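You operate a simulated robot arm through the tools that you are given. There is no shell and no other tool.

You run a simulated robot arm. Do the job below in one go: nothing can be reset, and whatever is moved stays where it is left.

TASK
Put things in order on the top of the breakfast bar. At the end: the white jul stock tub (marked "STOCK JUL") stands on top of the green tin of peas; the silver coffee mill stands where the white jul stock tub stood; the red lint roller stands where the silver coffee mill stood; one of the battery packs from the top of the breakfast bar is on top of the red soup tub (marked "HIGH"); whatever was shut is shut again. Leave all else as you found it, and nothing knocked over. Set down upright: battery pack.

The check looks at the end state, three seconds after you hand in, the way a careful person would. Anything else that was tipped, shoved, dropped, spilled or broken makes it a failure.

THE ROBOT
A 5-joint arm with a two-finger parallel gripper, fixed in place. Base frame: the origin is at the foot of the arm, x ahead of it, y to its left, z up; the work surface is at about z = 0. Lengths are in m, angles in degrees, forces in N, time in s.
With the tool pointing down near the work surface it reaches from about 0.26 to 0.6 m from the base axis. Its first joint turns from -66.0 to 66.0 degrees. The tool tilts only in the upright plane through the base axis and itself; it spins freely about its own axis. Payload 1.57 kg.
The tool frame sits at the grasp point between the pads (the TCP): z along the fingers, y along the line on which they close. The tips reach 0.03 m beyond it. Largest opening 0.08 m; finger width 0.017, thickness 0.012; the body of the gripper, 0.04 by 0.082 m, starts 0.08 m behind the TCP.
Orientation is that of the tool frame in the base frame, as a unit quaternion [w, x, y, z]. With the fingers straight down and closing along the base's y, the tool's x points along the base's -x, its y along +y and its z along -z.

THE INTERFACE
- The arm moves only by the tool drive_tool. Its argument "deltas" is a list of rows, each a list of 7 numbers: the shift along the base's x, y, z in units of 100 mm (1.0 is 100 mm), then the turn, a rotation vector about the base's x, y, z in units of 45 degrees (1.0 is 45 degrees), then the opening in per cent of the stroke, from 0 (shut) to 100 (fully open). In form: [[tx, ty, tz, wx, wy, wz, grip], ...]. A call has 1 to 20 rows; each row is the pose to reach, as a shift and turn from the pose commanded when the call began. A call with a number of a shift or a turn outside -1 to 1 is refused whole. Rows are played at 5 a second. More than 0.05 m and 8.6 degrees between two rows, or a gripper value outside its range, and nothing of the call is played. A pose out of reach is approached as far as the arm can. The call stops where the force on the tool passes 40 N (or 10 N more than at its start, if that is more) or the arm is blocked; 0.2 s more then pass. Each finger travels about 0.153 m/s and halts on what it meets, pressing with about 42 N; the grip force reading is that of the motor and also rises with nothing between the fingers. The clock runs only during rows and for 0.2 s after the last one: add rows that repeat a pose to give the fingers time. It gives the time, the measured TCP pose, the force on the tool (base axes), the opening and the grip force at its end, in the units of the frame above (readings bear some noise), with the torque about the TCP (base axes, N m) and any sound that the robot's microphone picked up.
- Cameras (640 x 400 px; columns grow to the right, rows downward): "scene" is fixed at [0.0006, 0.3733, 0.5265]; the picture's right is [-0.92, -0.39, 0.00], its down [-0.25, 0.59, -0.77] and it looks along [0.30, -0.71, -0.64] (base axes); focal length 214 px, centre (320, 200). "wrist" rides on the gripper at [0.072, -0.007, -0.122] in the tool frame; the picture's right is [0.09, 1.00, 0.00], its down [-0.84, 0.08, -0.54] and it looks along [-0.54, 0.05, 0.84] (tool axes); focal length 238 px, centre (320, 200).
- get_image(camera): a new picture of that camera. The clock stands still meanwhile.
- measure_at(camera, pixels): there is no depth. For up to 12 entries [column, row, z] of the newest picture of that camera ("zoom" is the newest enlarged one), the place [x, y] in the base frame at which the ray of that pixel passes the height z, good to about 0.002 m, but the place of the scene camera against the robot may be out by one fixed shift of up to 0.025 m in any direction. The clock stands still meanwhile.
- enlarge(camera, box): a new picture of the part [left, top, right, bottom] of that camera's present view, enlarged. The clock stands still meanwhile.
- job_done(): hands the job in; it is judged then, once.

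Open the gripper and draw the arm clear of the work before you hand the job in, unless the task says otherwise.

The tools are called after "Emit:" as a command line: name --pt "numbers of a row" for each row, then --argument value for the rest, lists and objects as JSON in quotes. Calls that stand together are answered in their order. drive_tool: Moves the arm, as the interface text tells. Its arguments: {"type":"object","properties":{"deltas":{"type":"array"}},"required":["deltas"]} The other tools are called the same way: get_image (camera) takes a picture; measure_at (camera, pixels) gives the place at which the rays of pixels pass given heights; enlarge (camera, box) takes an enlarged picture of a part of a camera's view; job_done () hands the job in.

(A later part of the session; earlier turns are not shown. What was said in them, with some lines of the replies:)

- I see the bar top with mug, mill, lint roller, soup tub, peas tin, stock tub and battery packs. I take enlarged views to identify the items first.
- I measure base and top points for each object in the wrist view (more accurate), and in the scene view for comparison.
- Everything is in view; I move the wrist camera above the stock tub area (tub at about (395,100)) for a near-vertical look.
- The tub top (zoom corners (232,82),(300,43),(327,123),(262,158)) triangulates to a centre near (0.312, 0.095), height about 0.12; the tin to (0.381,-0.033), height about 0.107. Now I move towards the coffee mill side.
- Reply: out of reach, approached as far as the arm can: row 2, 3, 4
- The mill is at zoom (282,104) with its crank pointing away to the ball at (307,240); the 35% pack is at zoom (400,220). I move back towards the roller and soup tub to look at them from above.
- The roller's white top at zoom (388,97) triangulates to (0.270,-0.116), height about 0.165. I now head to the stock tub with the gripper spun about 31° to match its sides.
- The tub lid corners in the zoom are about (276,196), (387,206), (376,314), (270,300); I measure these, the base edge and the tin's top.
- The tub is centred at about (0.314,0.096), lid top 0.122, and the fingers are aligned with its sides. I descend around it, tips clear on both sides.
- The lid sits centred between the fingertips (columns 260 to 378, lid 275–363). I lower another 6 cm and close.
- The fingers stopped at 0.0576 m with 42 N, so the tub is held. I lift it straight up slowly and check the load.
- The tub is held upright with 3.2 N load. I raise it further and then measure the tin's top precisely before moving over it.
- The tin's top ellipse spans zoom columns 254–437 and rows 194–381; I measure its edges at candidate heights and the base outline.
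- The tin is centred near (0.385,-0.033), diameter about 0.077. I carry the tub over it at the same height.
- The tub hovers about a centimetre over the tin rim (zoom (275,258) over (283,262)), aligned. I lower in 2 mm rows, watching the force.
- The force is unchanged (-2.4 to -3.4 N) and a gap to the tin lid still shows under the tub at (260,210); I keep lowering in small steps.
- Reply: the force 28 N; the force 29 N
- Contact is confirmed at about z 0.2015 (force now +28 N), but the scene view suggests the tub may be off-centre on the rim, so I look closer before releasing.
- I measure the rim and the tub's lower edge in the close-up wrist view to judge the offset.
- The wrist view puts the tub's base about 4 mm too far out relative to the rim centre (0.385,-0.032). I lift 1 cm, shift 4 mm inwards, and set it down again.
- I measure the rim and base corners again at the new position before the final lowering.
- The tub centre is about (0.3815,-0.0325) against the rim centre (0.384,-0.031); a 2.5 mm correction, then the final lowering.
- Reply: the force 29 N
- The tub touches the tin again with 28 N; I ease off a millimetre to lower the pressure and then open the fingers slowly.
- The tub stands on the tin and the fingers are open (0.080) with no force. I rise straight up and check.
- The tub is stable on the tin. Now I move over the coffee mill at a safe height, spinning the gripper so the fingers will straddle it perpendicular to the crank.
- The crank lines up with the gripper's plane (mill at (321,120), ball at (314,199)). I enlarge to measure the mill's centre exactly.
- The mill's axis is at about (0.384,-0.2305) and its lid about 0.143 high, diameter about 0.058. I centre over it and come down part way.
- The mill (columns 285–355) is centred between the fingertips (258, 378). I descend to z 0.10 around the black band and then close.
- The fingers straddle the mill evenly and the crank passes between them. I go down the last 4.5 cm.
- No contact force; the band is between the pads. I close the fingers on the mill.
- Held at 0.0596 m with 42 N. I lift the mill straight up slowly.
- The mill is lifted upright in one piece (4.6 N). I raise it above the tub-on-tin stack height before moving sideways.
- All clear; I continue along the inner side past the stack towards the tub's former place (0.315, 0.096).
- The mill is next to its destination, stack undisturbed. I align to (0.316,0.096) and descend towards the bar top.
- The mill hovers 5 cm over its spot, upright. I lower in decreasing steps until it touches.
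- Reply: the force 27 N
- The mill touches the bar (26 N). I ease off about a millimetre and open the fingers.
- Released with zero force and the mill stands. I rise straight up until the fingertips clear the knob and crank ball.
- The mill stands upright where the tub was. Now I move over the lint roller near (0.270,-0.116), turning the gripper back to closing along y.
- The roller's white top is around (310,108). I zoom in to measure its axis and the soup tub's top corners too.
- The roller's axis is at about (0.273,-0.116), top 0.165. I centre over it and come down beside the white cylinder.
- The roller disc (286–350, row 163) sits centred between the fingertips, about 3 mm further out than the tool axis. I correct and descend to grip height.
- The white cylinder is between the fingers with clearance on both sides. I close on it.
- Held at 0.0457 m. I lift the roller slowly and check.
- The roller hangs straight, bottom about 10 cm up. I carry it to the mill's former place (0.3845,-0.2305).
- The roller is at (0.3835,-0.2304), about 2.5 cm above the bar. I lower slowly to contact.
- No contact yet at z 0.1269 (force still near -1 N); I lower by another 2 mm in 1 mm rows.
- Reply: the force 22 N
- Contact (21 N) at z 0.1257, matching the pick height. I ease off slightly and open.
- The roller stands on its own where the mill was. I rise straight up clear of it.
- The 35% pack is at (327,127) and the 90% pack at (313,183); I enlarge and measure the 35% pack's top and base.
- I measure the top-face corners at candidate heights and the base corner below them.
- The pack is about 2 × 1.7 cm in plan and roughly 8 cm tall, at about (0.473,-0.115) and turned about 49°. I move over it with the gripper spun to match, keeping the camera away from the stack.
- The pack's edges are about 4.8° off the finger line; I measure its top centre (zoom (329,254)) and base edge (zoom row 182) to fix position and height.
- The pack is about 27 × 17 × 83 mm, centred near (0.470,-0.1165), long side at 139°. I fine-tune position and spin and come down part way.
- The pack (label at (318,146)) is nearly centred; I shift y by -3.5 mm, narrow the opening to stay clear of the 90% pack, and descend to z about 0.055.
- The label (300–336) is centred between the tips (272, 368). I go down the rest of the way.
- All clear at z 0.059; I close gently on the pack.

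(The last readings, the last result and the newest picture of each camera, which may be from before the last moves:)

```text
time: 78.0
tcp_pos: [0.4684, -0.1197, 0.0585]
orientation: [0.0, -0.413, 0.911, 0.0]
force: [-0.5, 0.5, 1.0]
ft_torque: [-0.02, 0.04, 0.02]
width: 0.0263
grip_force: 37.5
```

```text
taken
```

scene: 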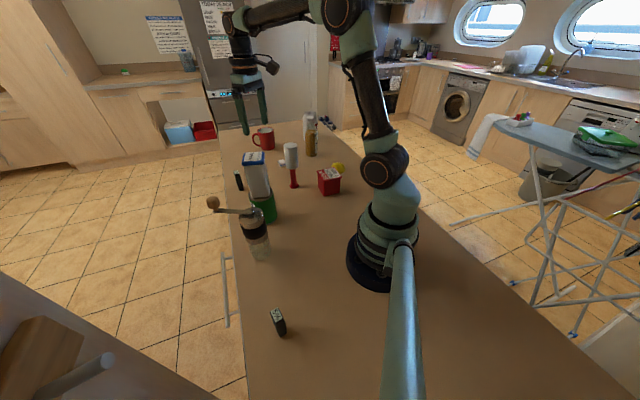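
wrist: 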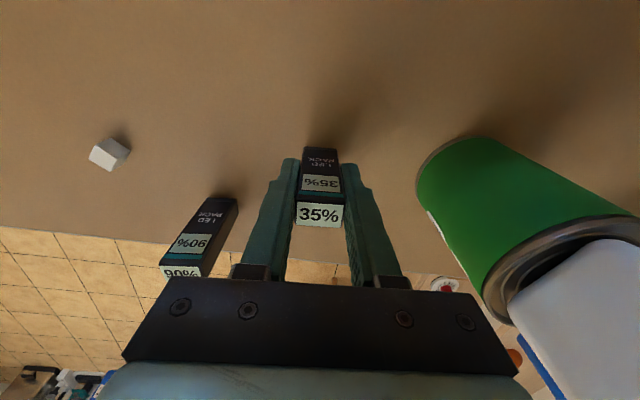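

The pack is held (0.0263 m). I lift it straight up.

Emit:
drive_tool --pt "0 0 0.05 0 0 0 20" --pt "0 0 0.15 0 0 0 20" --pt "0 0 0.3 0 0 0 20" --pt "0 0 0.5 0 0 0 20" --pt "0 0 0.75 0 0 0 20" --pt "0 0 1.0 0 0 0 20"

Emit:
drive_tool --pt "0 0 0.25 0 0 0 20" --pt "0 0 0.5 0 0 0 20" --pt "0 0 0.75 0 0 0 20" --pt "0 0 1.0 0 0 0 20" --pt "0 0 1.0 0 0 0 20"

Emit:
get_image --camera "wrist"

Emit:
get_image --camera "scene"

```text
time: 79.4
tcp_pos: [0.4705, -0.119, 0.1587]
orientation: [0.0, -0.414, 0.911, 0.0]
force: [-0.3, -0.4, -0.6]
ft_torque: [-0.02, 0.04, 0.01]
width: 0.0263
grip_force: 37.3
```

```text
time: 80.6
tcp_pos: [0.4708, -0.1197, 0.2579]
orientation: [0.0, -0.412, 0.911, -0.001]
force: [0.0, -0.3, -1.5]
ft_torque: [0.01, 0.0, -0.03]
width: 0.0265
grip_force: 37.1
```

```text
taken
```

wrist: 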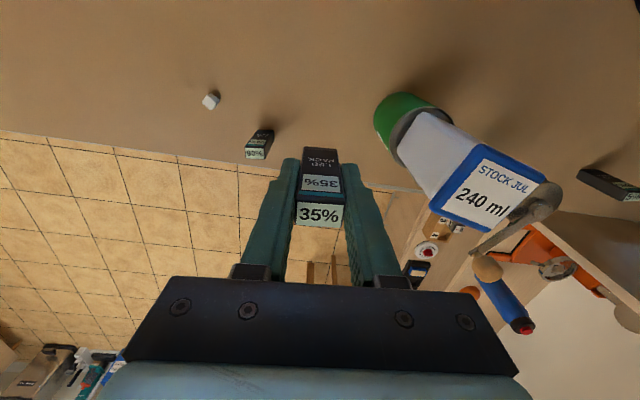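

```text
taken
```

scene: 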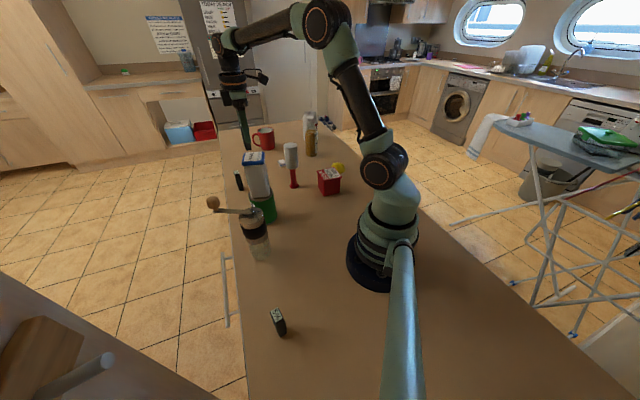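

The pack hangs straight and the rest is undisturbed. I carry it at this height towards the soup tub.

Emit:
drive_tool --pt "-0.25 -0.15 0.05 0 0 0 20" --pt "-0.5 -0.3 0.1 0 0 0 20" --pt "-0.75 -0.45 0.1 0 0 0 20" --pt "-1.0 -0.6 0.1 0 0 0 20"

Emit:
drive_tool --pt "-0.2 -0.1 0 0 0 0 20" --pt "-0.4 -0.2 0 0 0 0 20" --pt "-0.6 -0.3 0 0 0 0 20" --pt "-0.7 -0.35 0 0 0 0 20" --pt "-0.7 -0.35 0 0 0 0 20"

Emit:
get_image --camera "wrist"

Emit:
get_image --camera "scene"

```text
time: 81.6
tcp_pos: [0.3699, -0.18, 0.2711]
orientation: [0.001, -0.413, 0.911, 0.0]
force: [-0.7, 0.1, -0.5]
ft_torque: [0.0, -0.01, 0.01]
width: 0.0264
grip_force: 37.1
```

```text
time: 82.8
tcp_pos: [0.2985, -0.2127, 0.2683]
orientation: [-0.001, -0.413, 0.911, -0.001]
force: [0.5, 0.5, -1.2]
ft_torque: [0.01, -0.02, 0.0]
width: 0.0264
grip_force: 37.6
```

```text
taken
```

wrist: 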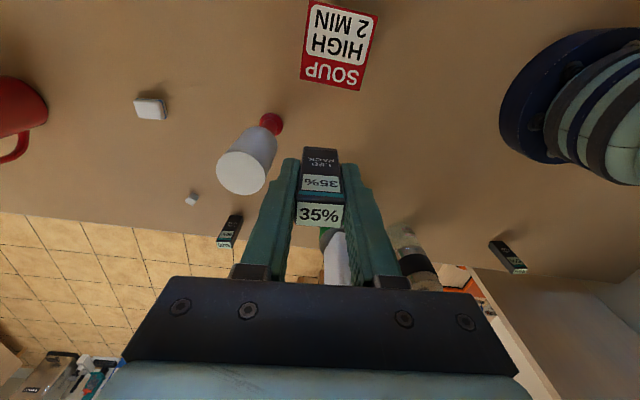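

```text
taken
```

scene: 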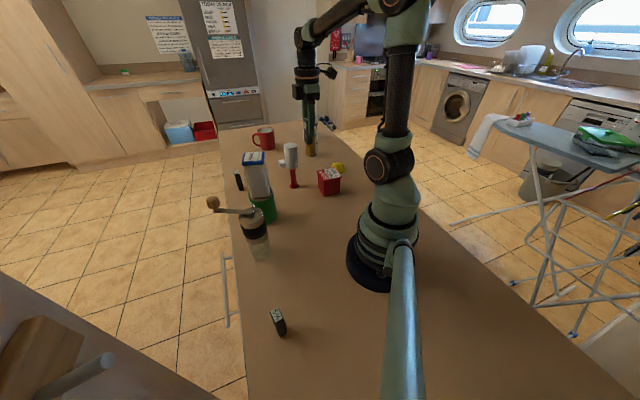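

The soup tub's lid is seen from straight above at (340,45). I enlarge and measure its corners.

Emit:
enlarge --camera "wrist" --box '[270, 0, 430, 100]'

Emit:
measure_at --camera "zoom" --pixels '[[155, 2, 0.075], [432, 55, 0.075], [372, 362, 0.075], [123, 320, 0.075], [270, 185, 0.075], [270, 185, 0.065]]'

```text
4.00 times, centred on (350, 50) of wrist
```

zoom: 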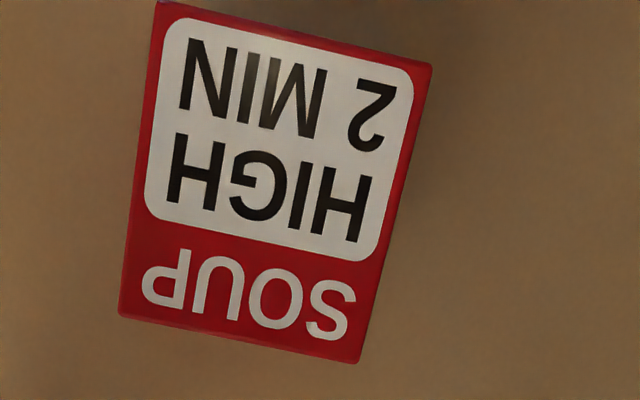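

```text
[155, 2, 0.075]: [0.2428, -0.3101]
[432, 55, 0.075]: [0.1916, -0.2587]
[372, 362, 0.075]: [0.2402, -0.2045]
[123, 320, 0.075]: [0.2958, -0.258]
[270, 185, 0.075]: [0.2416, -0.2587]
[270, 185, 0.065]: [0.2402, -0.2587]
```

The lid's centre is at (0.2425,-0.2585), height about 0.08. I move over it and descend to leave about 2 cm gap.

Emit:
drive_tool --pt "-0.2 -0.15 0 0 0 0 20" --pt "-0.4 -0.3 0 0 0 0 20" --pt "-0.56 -0.458 0 0 0 0 20" --pt "-0.56 -0.458 -0.25 0 0 0 20" --pt "-0.56 -0.458 -0.5 0 0 0 20" --pt "-0.56 -0.458 -0.75 0 0 0 20" --pt "-0.56 -0.458 -0.95 0 0 0 20" --pt "-0.56 -0.458 -0.95 0 0 0 20"

Emit:
get_image --camera "wrist"

Emit:
enlarge --camera "scene" --box '[260, 100, 400, 210]'

```text
time: 84.6
tcp_pos: [0.242, -0.2588, 0.1717]
orientation: [0.001, -0.413, 0.911, -0.001]
force: [1.0, 0.8, -1.0]
ft_torque: [-0.04, -0.02, -0.03]
width: 0.0265
grip_force: 37.5
```

```text
taken
```

wrist: 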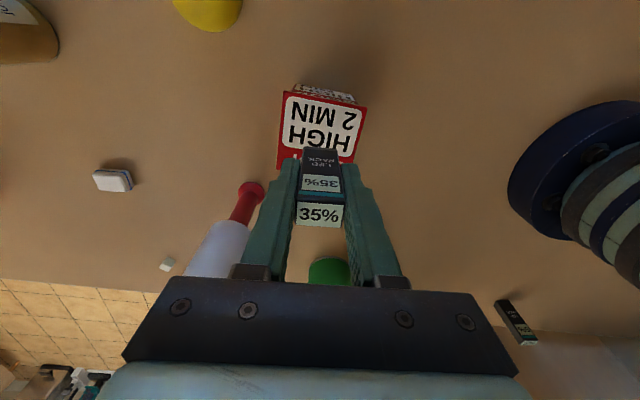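

```text
3.64 times, centred on (330, 155) of scene
```

zoom: 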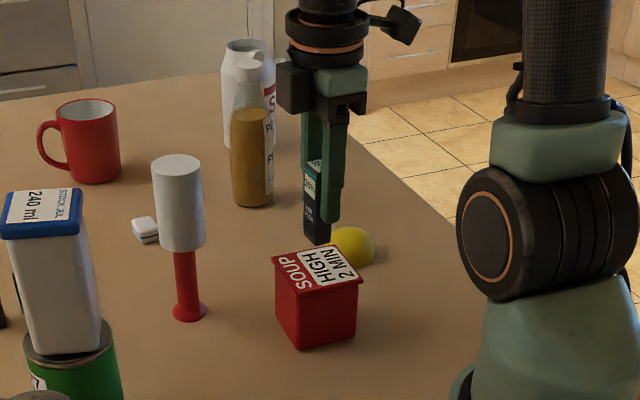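

The pack is over the lid's centre with about 3 cm to go. I lower to near contact, then in 1 mm steps.

Emit:
drive_tool --pt "0 0 -0.08 0 0 0 20" --pt "0 0 -0.16 0 0 0 20" --pt "0 0 -0.22 0 0 0 20" --pt "0 0 -0.27 0 0 0 20" --pt "0 0 -0.27 0 0 0 20"

Emit:
get_image --camera "wrist"

Emit:
enlarge --camera "scene" --box '[290, 140, 370, 200]'

```text
time: 85.8
tcp_pos: [0.2431, -0.26, 0.1453]
orientation: [0.0, -0.413, 0.911, -0.001]
force: [0.0, -0.5, 0.3]
ft_torque: [0.01, 0.01, 0.02]
width: 0.0265
grip_force: 37.3
```

```text
taken
```

wrist: 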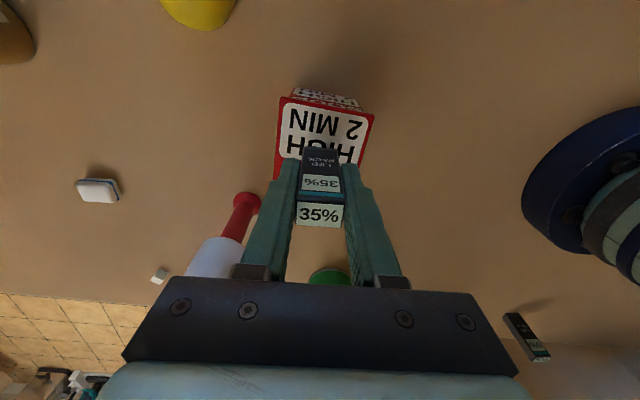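

```text
6.67 times, centred on (330, 170) of scene
```

zoom: 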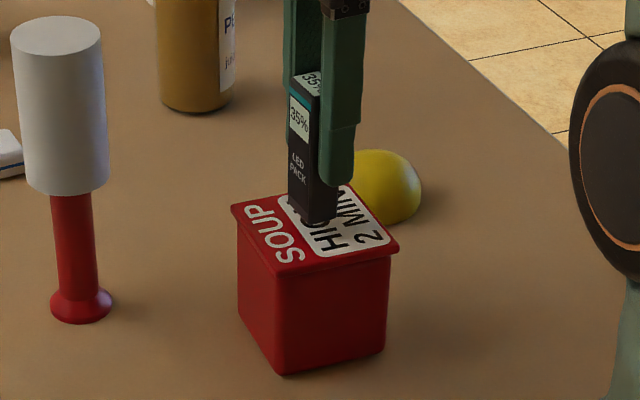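

The pack's base is just above the lid's centre at zoom (315,222). I step down 1.5 mm at a time.

Emit:
drive_tool --pt "0 0 -0.015 0 0 0 20" --pt "0 0 -0.03 0 0 0 20" --pt "0 0 -0.03 0 0 0 20"

Emit:
drive_tool --pt "0 0 -0.01 0 0 0 20" --pt "0 0 -0.02 0 0 0 20" --pt "0 0 -0.02 0 0 0 20"

```text
time: 86.6
tcp_pos: [0.2436, -0.259, 0.1424]
orientation: [-0.001, -0.413, 0.911, 0.0]
force: [0.5, -0.1, -0.4]
ft_torque: [-0.02, -0.02, 0.01]
width: 0.0266
grip_force: 37.6
```

```text
time: 87.4
tcp_pos: [0.2422, -0.2598, 0.1409]
orientation: [0.0, -0.413, 0.911, 0.0]
force: [0.1, 0.0, -0.9]
ft_torque: [-0.01, 0.01, 0.02]
width: 0.0265
grip_force: 37.5
```

No contact yet at z 0.1409. I keep stepping 1 mm at a time.

Emit:
drive_tool --pt "0 0 -0.01 0 0 0 20" --pt "0 0 -0.01 0 0 0 20"

Emit:
drive_tool --pt "0 0 -0.01 0 0 0 20" --pt "0 0 -0.01 0 0 0 20"

Emit:
drive_tool --pt "0 0 -0.007 0 0 0 20" --pt "0 0 -0.007 0 0 0 20"

```text
time: 88.0
tcp_pos: [0.2433, -0.2592, 0.139]
orientation: [0.001, -0.413, 0.911, 0.0]
force: [0.4, 0.3, -1.4]
ft_torque: [0.03, 0.0, 0.03]
width: 0.0266
grip_force: 37.6
```

```text
time: 88.6
tcp_pos: [0.244, -0.259, 0.1382]
orientation: [0.0, -0.413, 0.911, 0.0]
force: [0.3, -1.0, -0.6]
ft_torque: [0.02, 0.03, 0.05]
width: 0.0263
grip_force: 37.5
```

```text
time: 89.2
tcp_pos: [0.2428, -0.2605, 0.1369]
orientation: [0.001, -0.412, 0.911, 0.0]
force: [-0.3, -0.2, -0.9]
ft_torque: [-0.02, 0.01, -0.02]
width: 0.0263
grip_force: 37.4
```

Still no contact at z 0.137; I look at the gap in the scene view.

Emit:
enlarge --camera "scene" --box '[310, 155, 350, 185]'

Emit:
enlarge --camera "wrist" --box '[260, 80, 400, 180]'

```text
13.33 times, centred on (330, 170) of scene
```

zoom: 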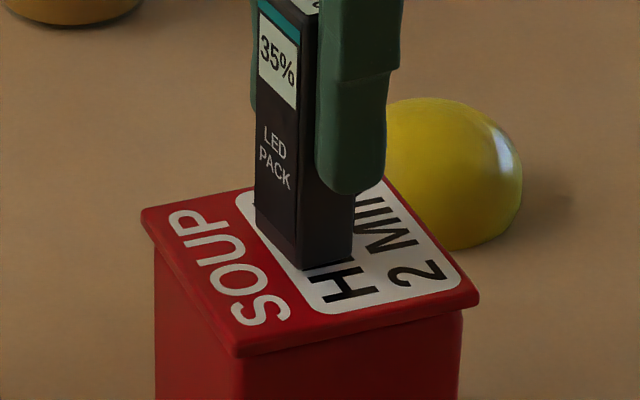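

```text
4.00 times, centred on (330, 130) of wrist
```

zoom: 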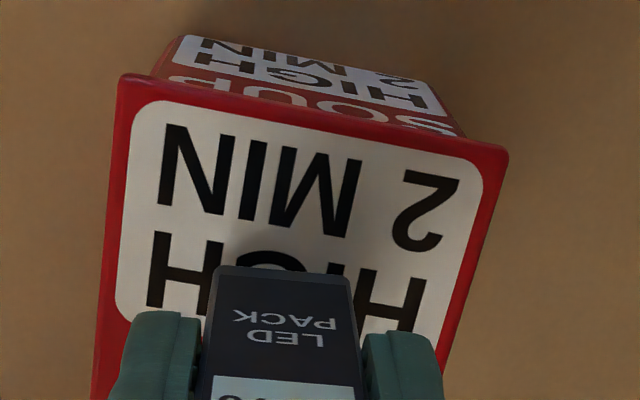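

The base is very nearly on the lid and well centred. I continue in 1 mm steps.

Emit:
drive_tool --pt "0 0 -0.01 0 0 0 20" --pt "0 0 -0.01 0 0 0 20"

Emit:
drive_tool --pt "0 0 -0.01 0 0 0 20" --pt "0 0 -0.01 0 0 0 20"

```text
time: 89.8
tcp_pos: [0.2427, -0.26, 0.1381]
orientation: [0.0, -0.413, 0.911, -0.001]
force: [-0.2, 0.3, -0.4]
ft_torque: [0.02, 0.01, -0.03]
width: 0.0263
grip_force: 37.8
```

```text
time: 90.4
tcp_pos: [0.2444, -0.2603, 0.1368]
orientation: [0.0, -0.413, 0.911, 0.001]
force: [-0.3, -0.5, 1.4]
ft_torque: [0.04, -0.01, -0.03]
width: 0.0266
grip_force: 37.3
```

Force has turned slightly positive (+1.4 N): first contact. One more half-millimetre to confirm.

Emit:
drive_tool --pt "0 0 -0.005 0 0 0 20" --pt "0 0 -0.005 0 0 0 20"

```text
time: 91.0
tcp_pos: [0.2442, -0.2611, 0.1348]
orientation: [0.001, -0.414, 0.91, -0.001]
force: [1.1, 4.7, 13.1]
ft_torque: [0.32, -0.03, 0.01]
width: 0.0266
grip_force: 36.9
```

Contact confirmed (13 N). I ease off half a millimetre and open the fingers gently.

Emit:
drive_tool --pt "0 0 0.004 0 0 0 20" --pt "0 0 0.004 0 0 0 20"

Emit:
drive_tool --pt "0 0 0 0 0 0 34" --pt "0 0 0 0 0 0 36" --pt "0 0 0 0 0 0 40" --pt "0 0 0 0 0 0 48" --pt "0 0 0 0 0 0 56" --pt "0 0 0 0 0 0 60" --pt "0 0 0 0 0 0 60"

Emit:
get_image --camera "wrist"

Emit:
enlarge --camera "scene" --box '[290, 130, 370, 190]'

```text
time: 91.6
tcp_pos: [0.2432, -0.2608, 0.1369]
orientation: [0.0, -0.412, 0.911, 0.0]
force: [-0.4, -1.0, 10.9]
ft_torque: [0.07, -0.01, -0.01]
width: 0.0265
grip_force: 36.9
```

```text
time: 93.2
tcp_pos: [0.2436, -0.259, 0.1365]
orientation: [0.0, -0.413, 0.911, 0.001]
force: [0.3, -0.3, 0.2]
ft_torque: [-0.03, -0.03, 0.03]
width: 0.0478
grip_force: 0.0
```

```text
taken
```

wrist: 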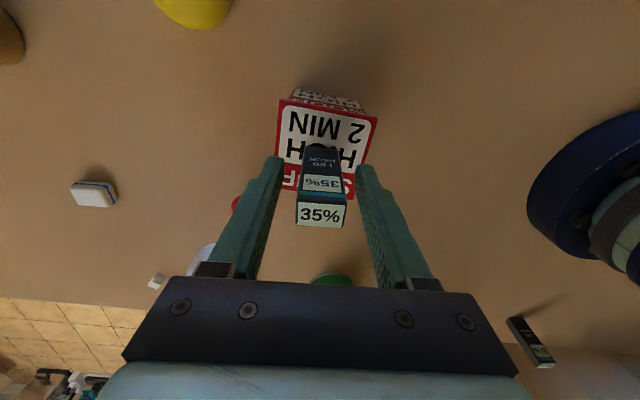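

```text
6.67 times, centred on (330, 160) of scene
```

zoom: 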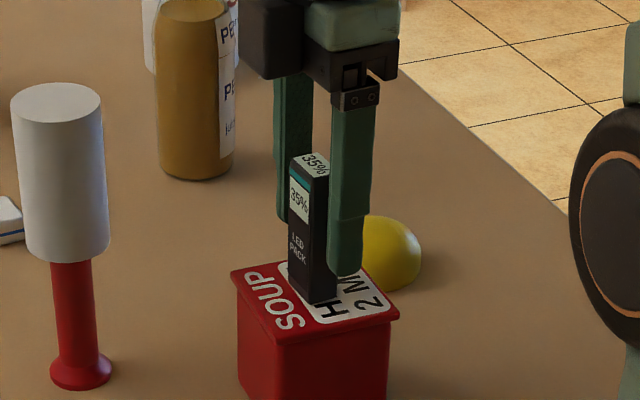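

The pack stands upright on the soup tub, fingers clear on both sides. I rise straight up.

Emit:
drive_tool --pt "0 0 0.08 0 0 0 60" --pt "0 0 0.2 0 0 0 60" --pt "0 0 0.4 0 0 0 60" --pt "0 0 0.65 0 0 0 60" --pt "0 0 1.0 0 0 0 60"

Emit:
drive_tool --pt "0 0 0.3 0 0 0 80" --pt "0 0 0.6 0 0 0 100" --pt "0 0 1.0 0 0 0 100" --pt "0 0 1.0 0 0 0 100"

Emit:
get_image --camera "wrist"

Emit:
get_image --camera "scene"

Emit:
enlarge --camera "scene" --box '[190, 110, 370, 270]'

```text
time: 94.4
tcp_pos: [0.241, -0.2622, 0.2355]
orientation: [0.0, -0.412, 0.911, 0.0]
force: [-0.6, 0.1, -0.1]
ft_torque: [-0.02, 0.02, -0.02]
width: 0.0479
grip_force: 0.0
```

```text
time: 95.4
tcp_pos: [0.2386, -0.2601, 0.3353]
orientation: [0.0, -0.414, 0.91, 0.0]
force: [-0.2, 0.1, 0.0]
ft_torque: [0.08, 0.0, -0.04]
width: 0.0801
grip_force: 0.1
```

```text
taken
```

wrist: 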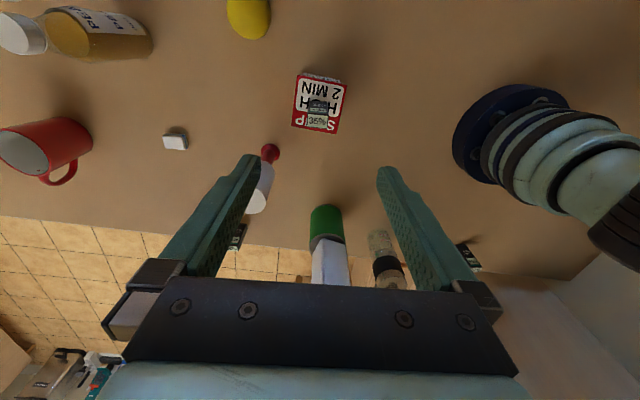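

```text
taken
```

scene: 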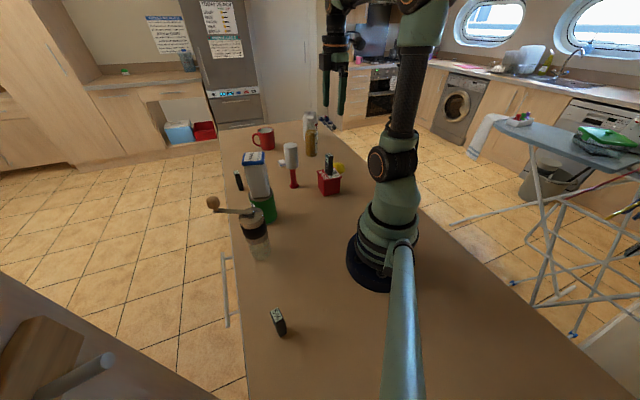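

```text
2.50 times, centred on (280, 190) of scene
```

zoom: 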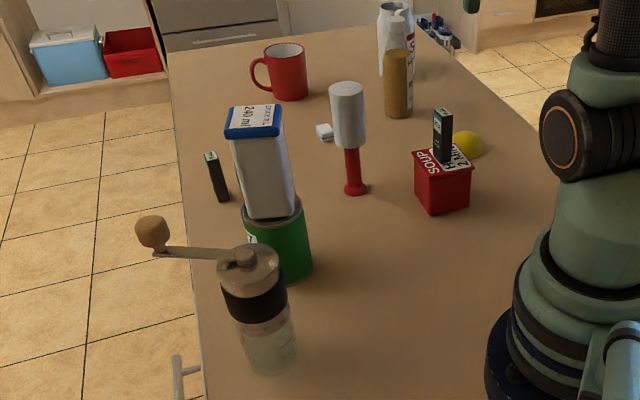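

All four placements look right: tub on tin, mill, roller, and pack upright on the soup tub. I take close-ups to check for tilt while raising the arm further clear.

Emit:
drive_tool --pt "0.1 0.1 0.2 0 0 0 100" --pt "0.2 0.3 0.4 0 0 0 100" --pt "0.3 0.5 0.6 0 0 0 100" --pt "0.4 0.7 0.8 0 0 0 100" --pt "0.5 0.9 0.9 0 0 0 100" --pt "0.5 0.9 0.9 0 0 0 100"

Emit:
enlarge --camera "scene" --box '[220, 140, 300, 270]'

Emit:
enlarge --camera "scene" --box '[270, 130, 350, 200]'

Emit:
get_image --camera "wrist"

```text
time: 96.8
tcp_pos: [0.2944, -0.1674, 0.4226]
orientation: [0.0, -0.413, 0.911, 0.0]
force: [0.3, 0.2, 0.5]
ft_torque: [0.02, -0.02, -0.01]
width: 0.0796
grip_force: 0.1
```

```text
3.08 times, centred on (260, 205) of scene
```

zoom: 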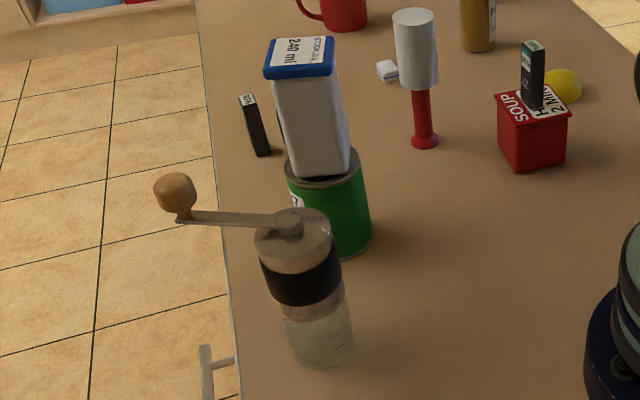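

```text
5.71 times, centred on (310, 165) of scene
```

zoom: 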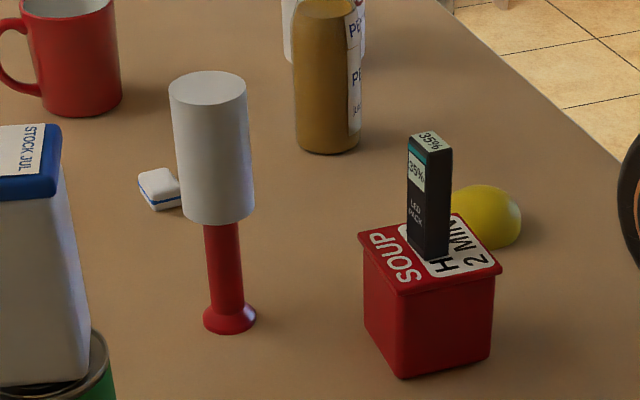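

```text
taken
```

wrist: 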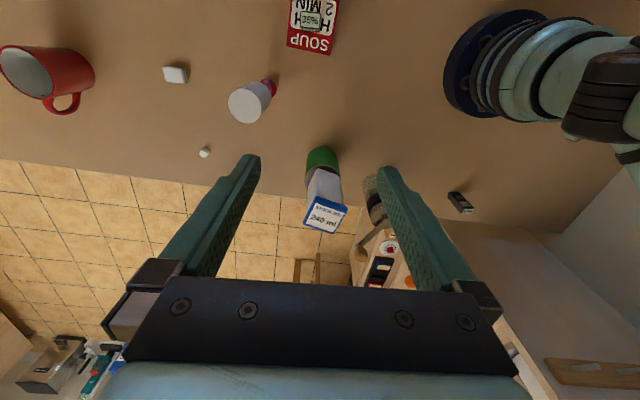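

Everything stands upright. As a last check I measure the roller's top position (252,103) in the wrist view against the mill's old spot (0.3845,-0.2305).

Emit:
measure_at --camera "wrist" --pixels '[[249, 104, 0.165], [269, 86, 0.0], [313, 20, 0.163]]'

```text
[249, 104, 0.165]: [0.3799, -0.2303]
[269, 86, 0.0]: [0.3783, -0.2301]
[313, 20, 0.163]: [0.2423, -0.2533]
```

The roller measures about (0.380,-0.230), within a few millimetres of the mill's old spot, and the pack is centred on the soup tub. The gripper is open and the arm is clear, so I hand in.

Emit:
job_done

```text
The job is handed in.
```

The bar top is in the order you asked for, and I've handed the job in. I haven't seen the check's result.

- **Stock tub:** the white jul stock tub stands on top of the green tin of peas.
- **Coffee mill:** it stands where the stock tub stood.
- **Lint roller:** it stands where the mill stood, about 5 mm off by the last camera measurement.
- **Battery pack:** the pack marked 35% stands upright near the middle of the red soup tub's lid.

In the last pictures, everything I moved was upright and nothing else on the bar looked shifted. I didn't open anything, so nothing needed shutting. The gripper was open and the arm clear when I handed in.
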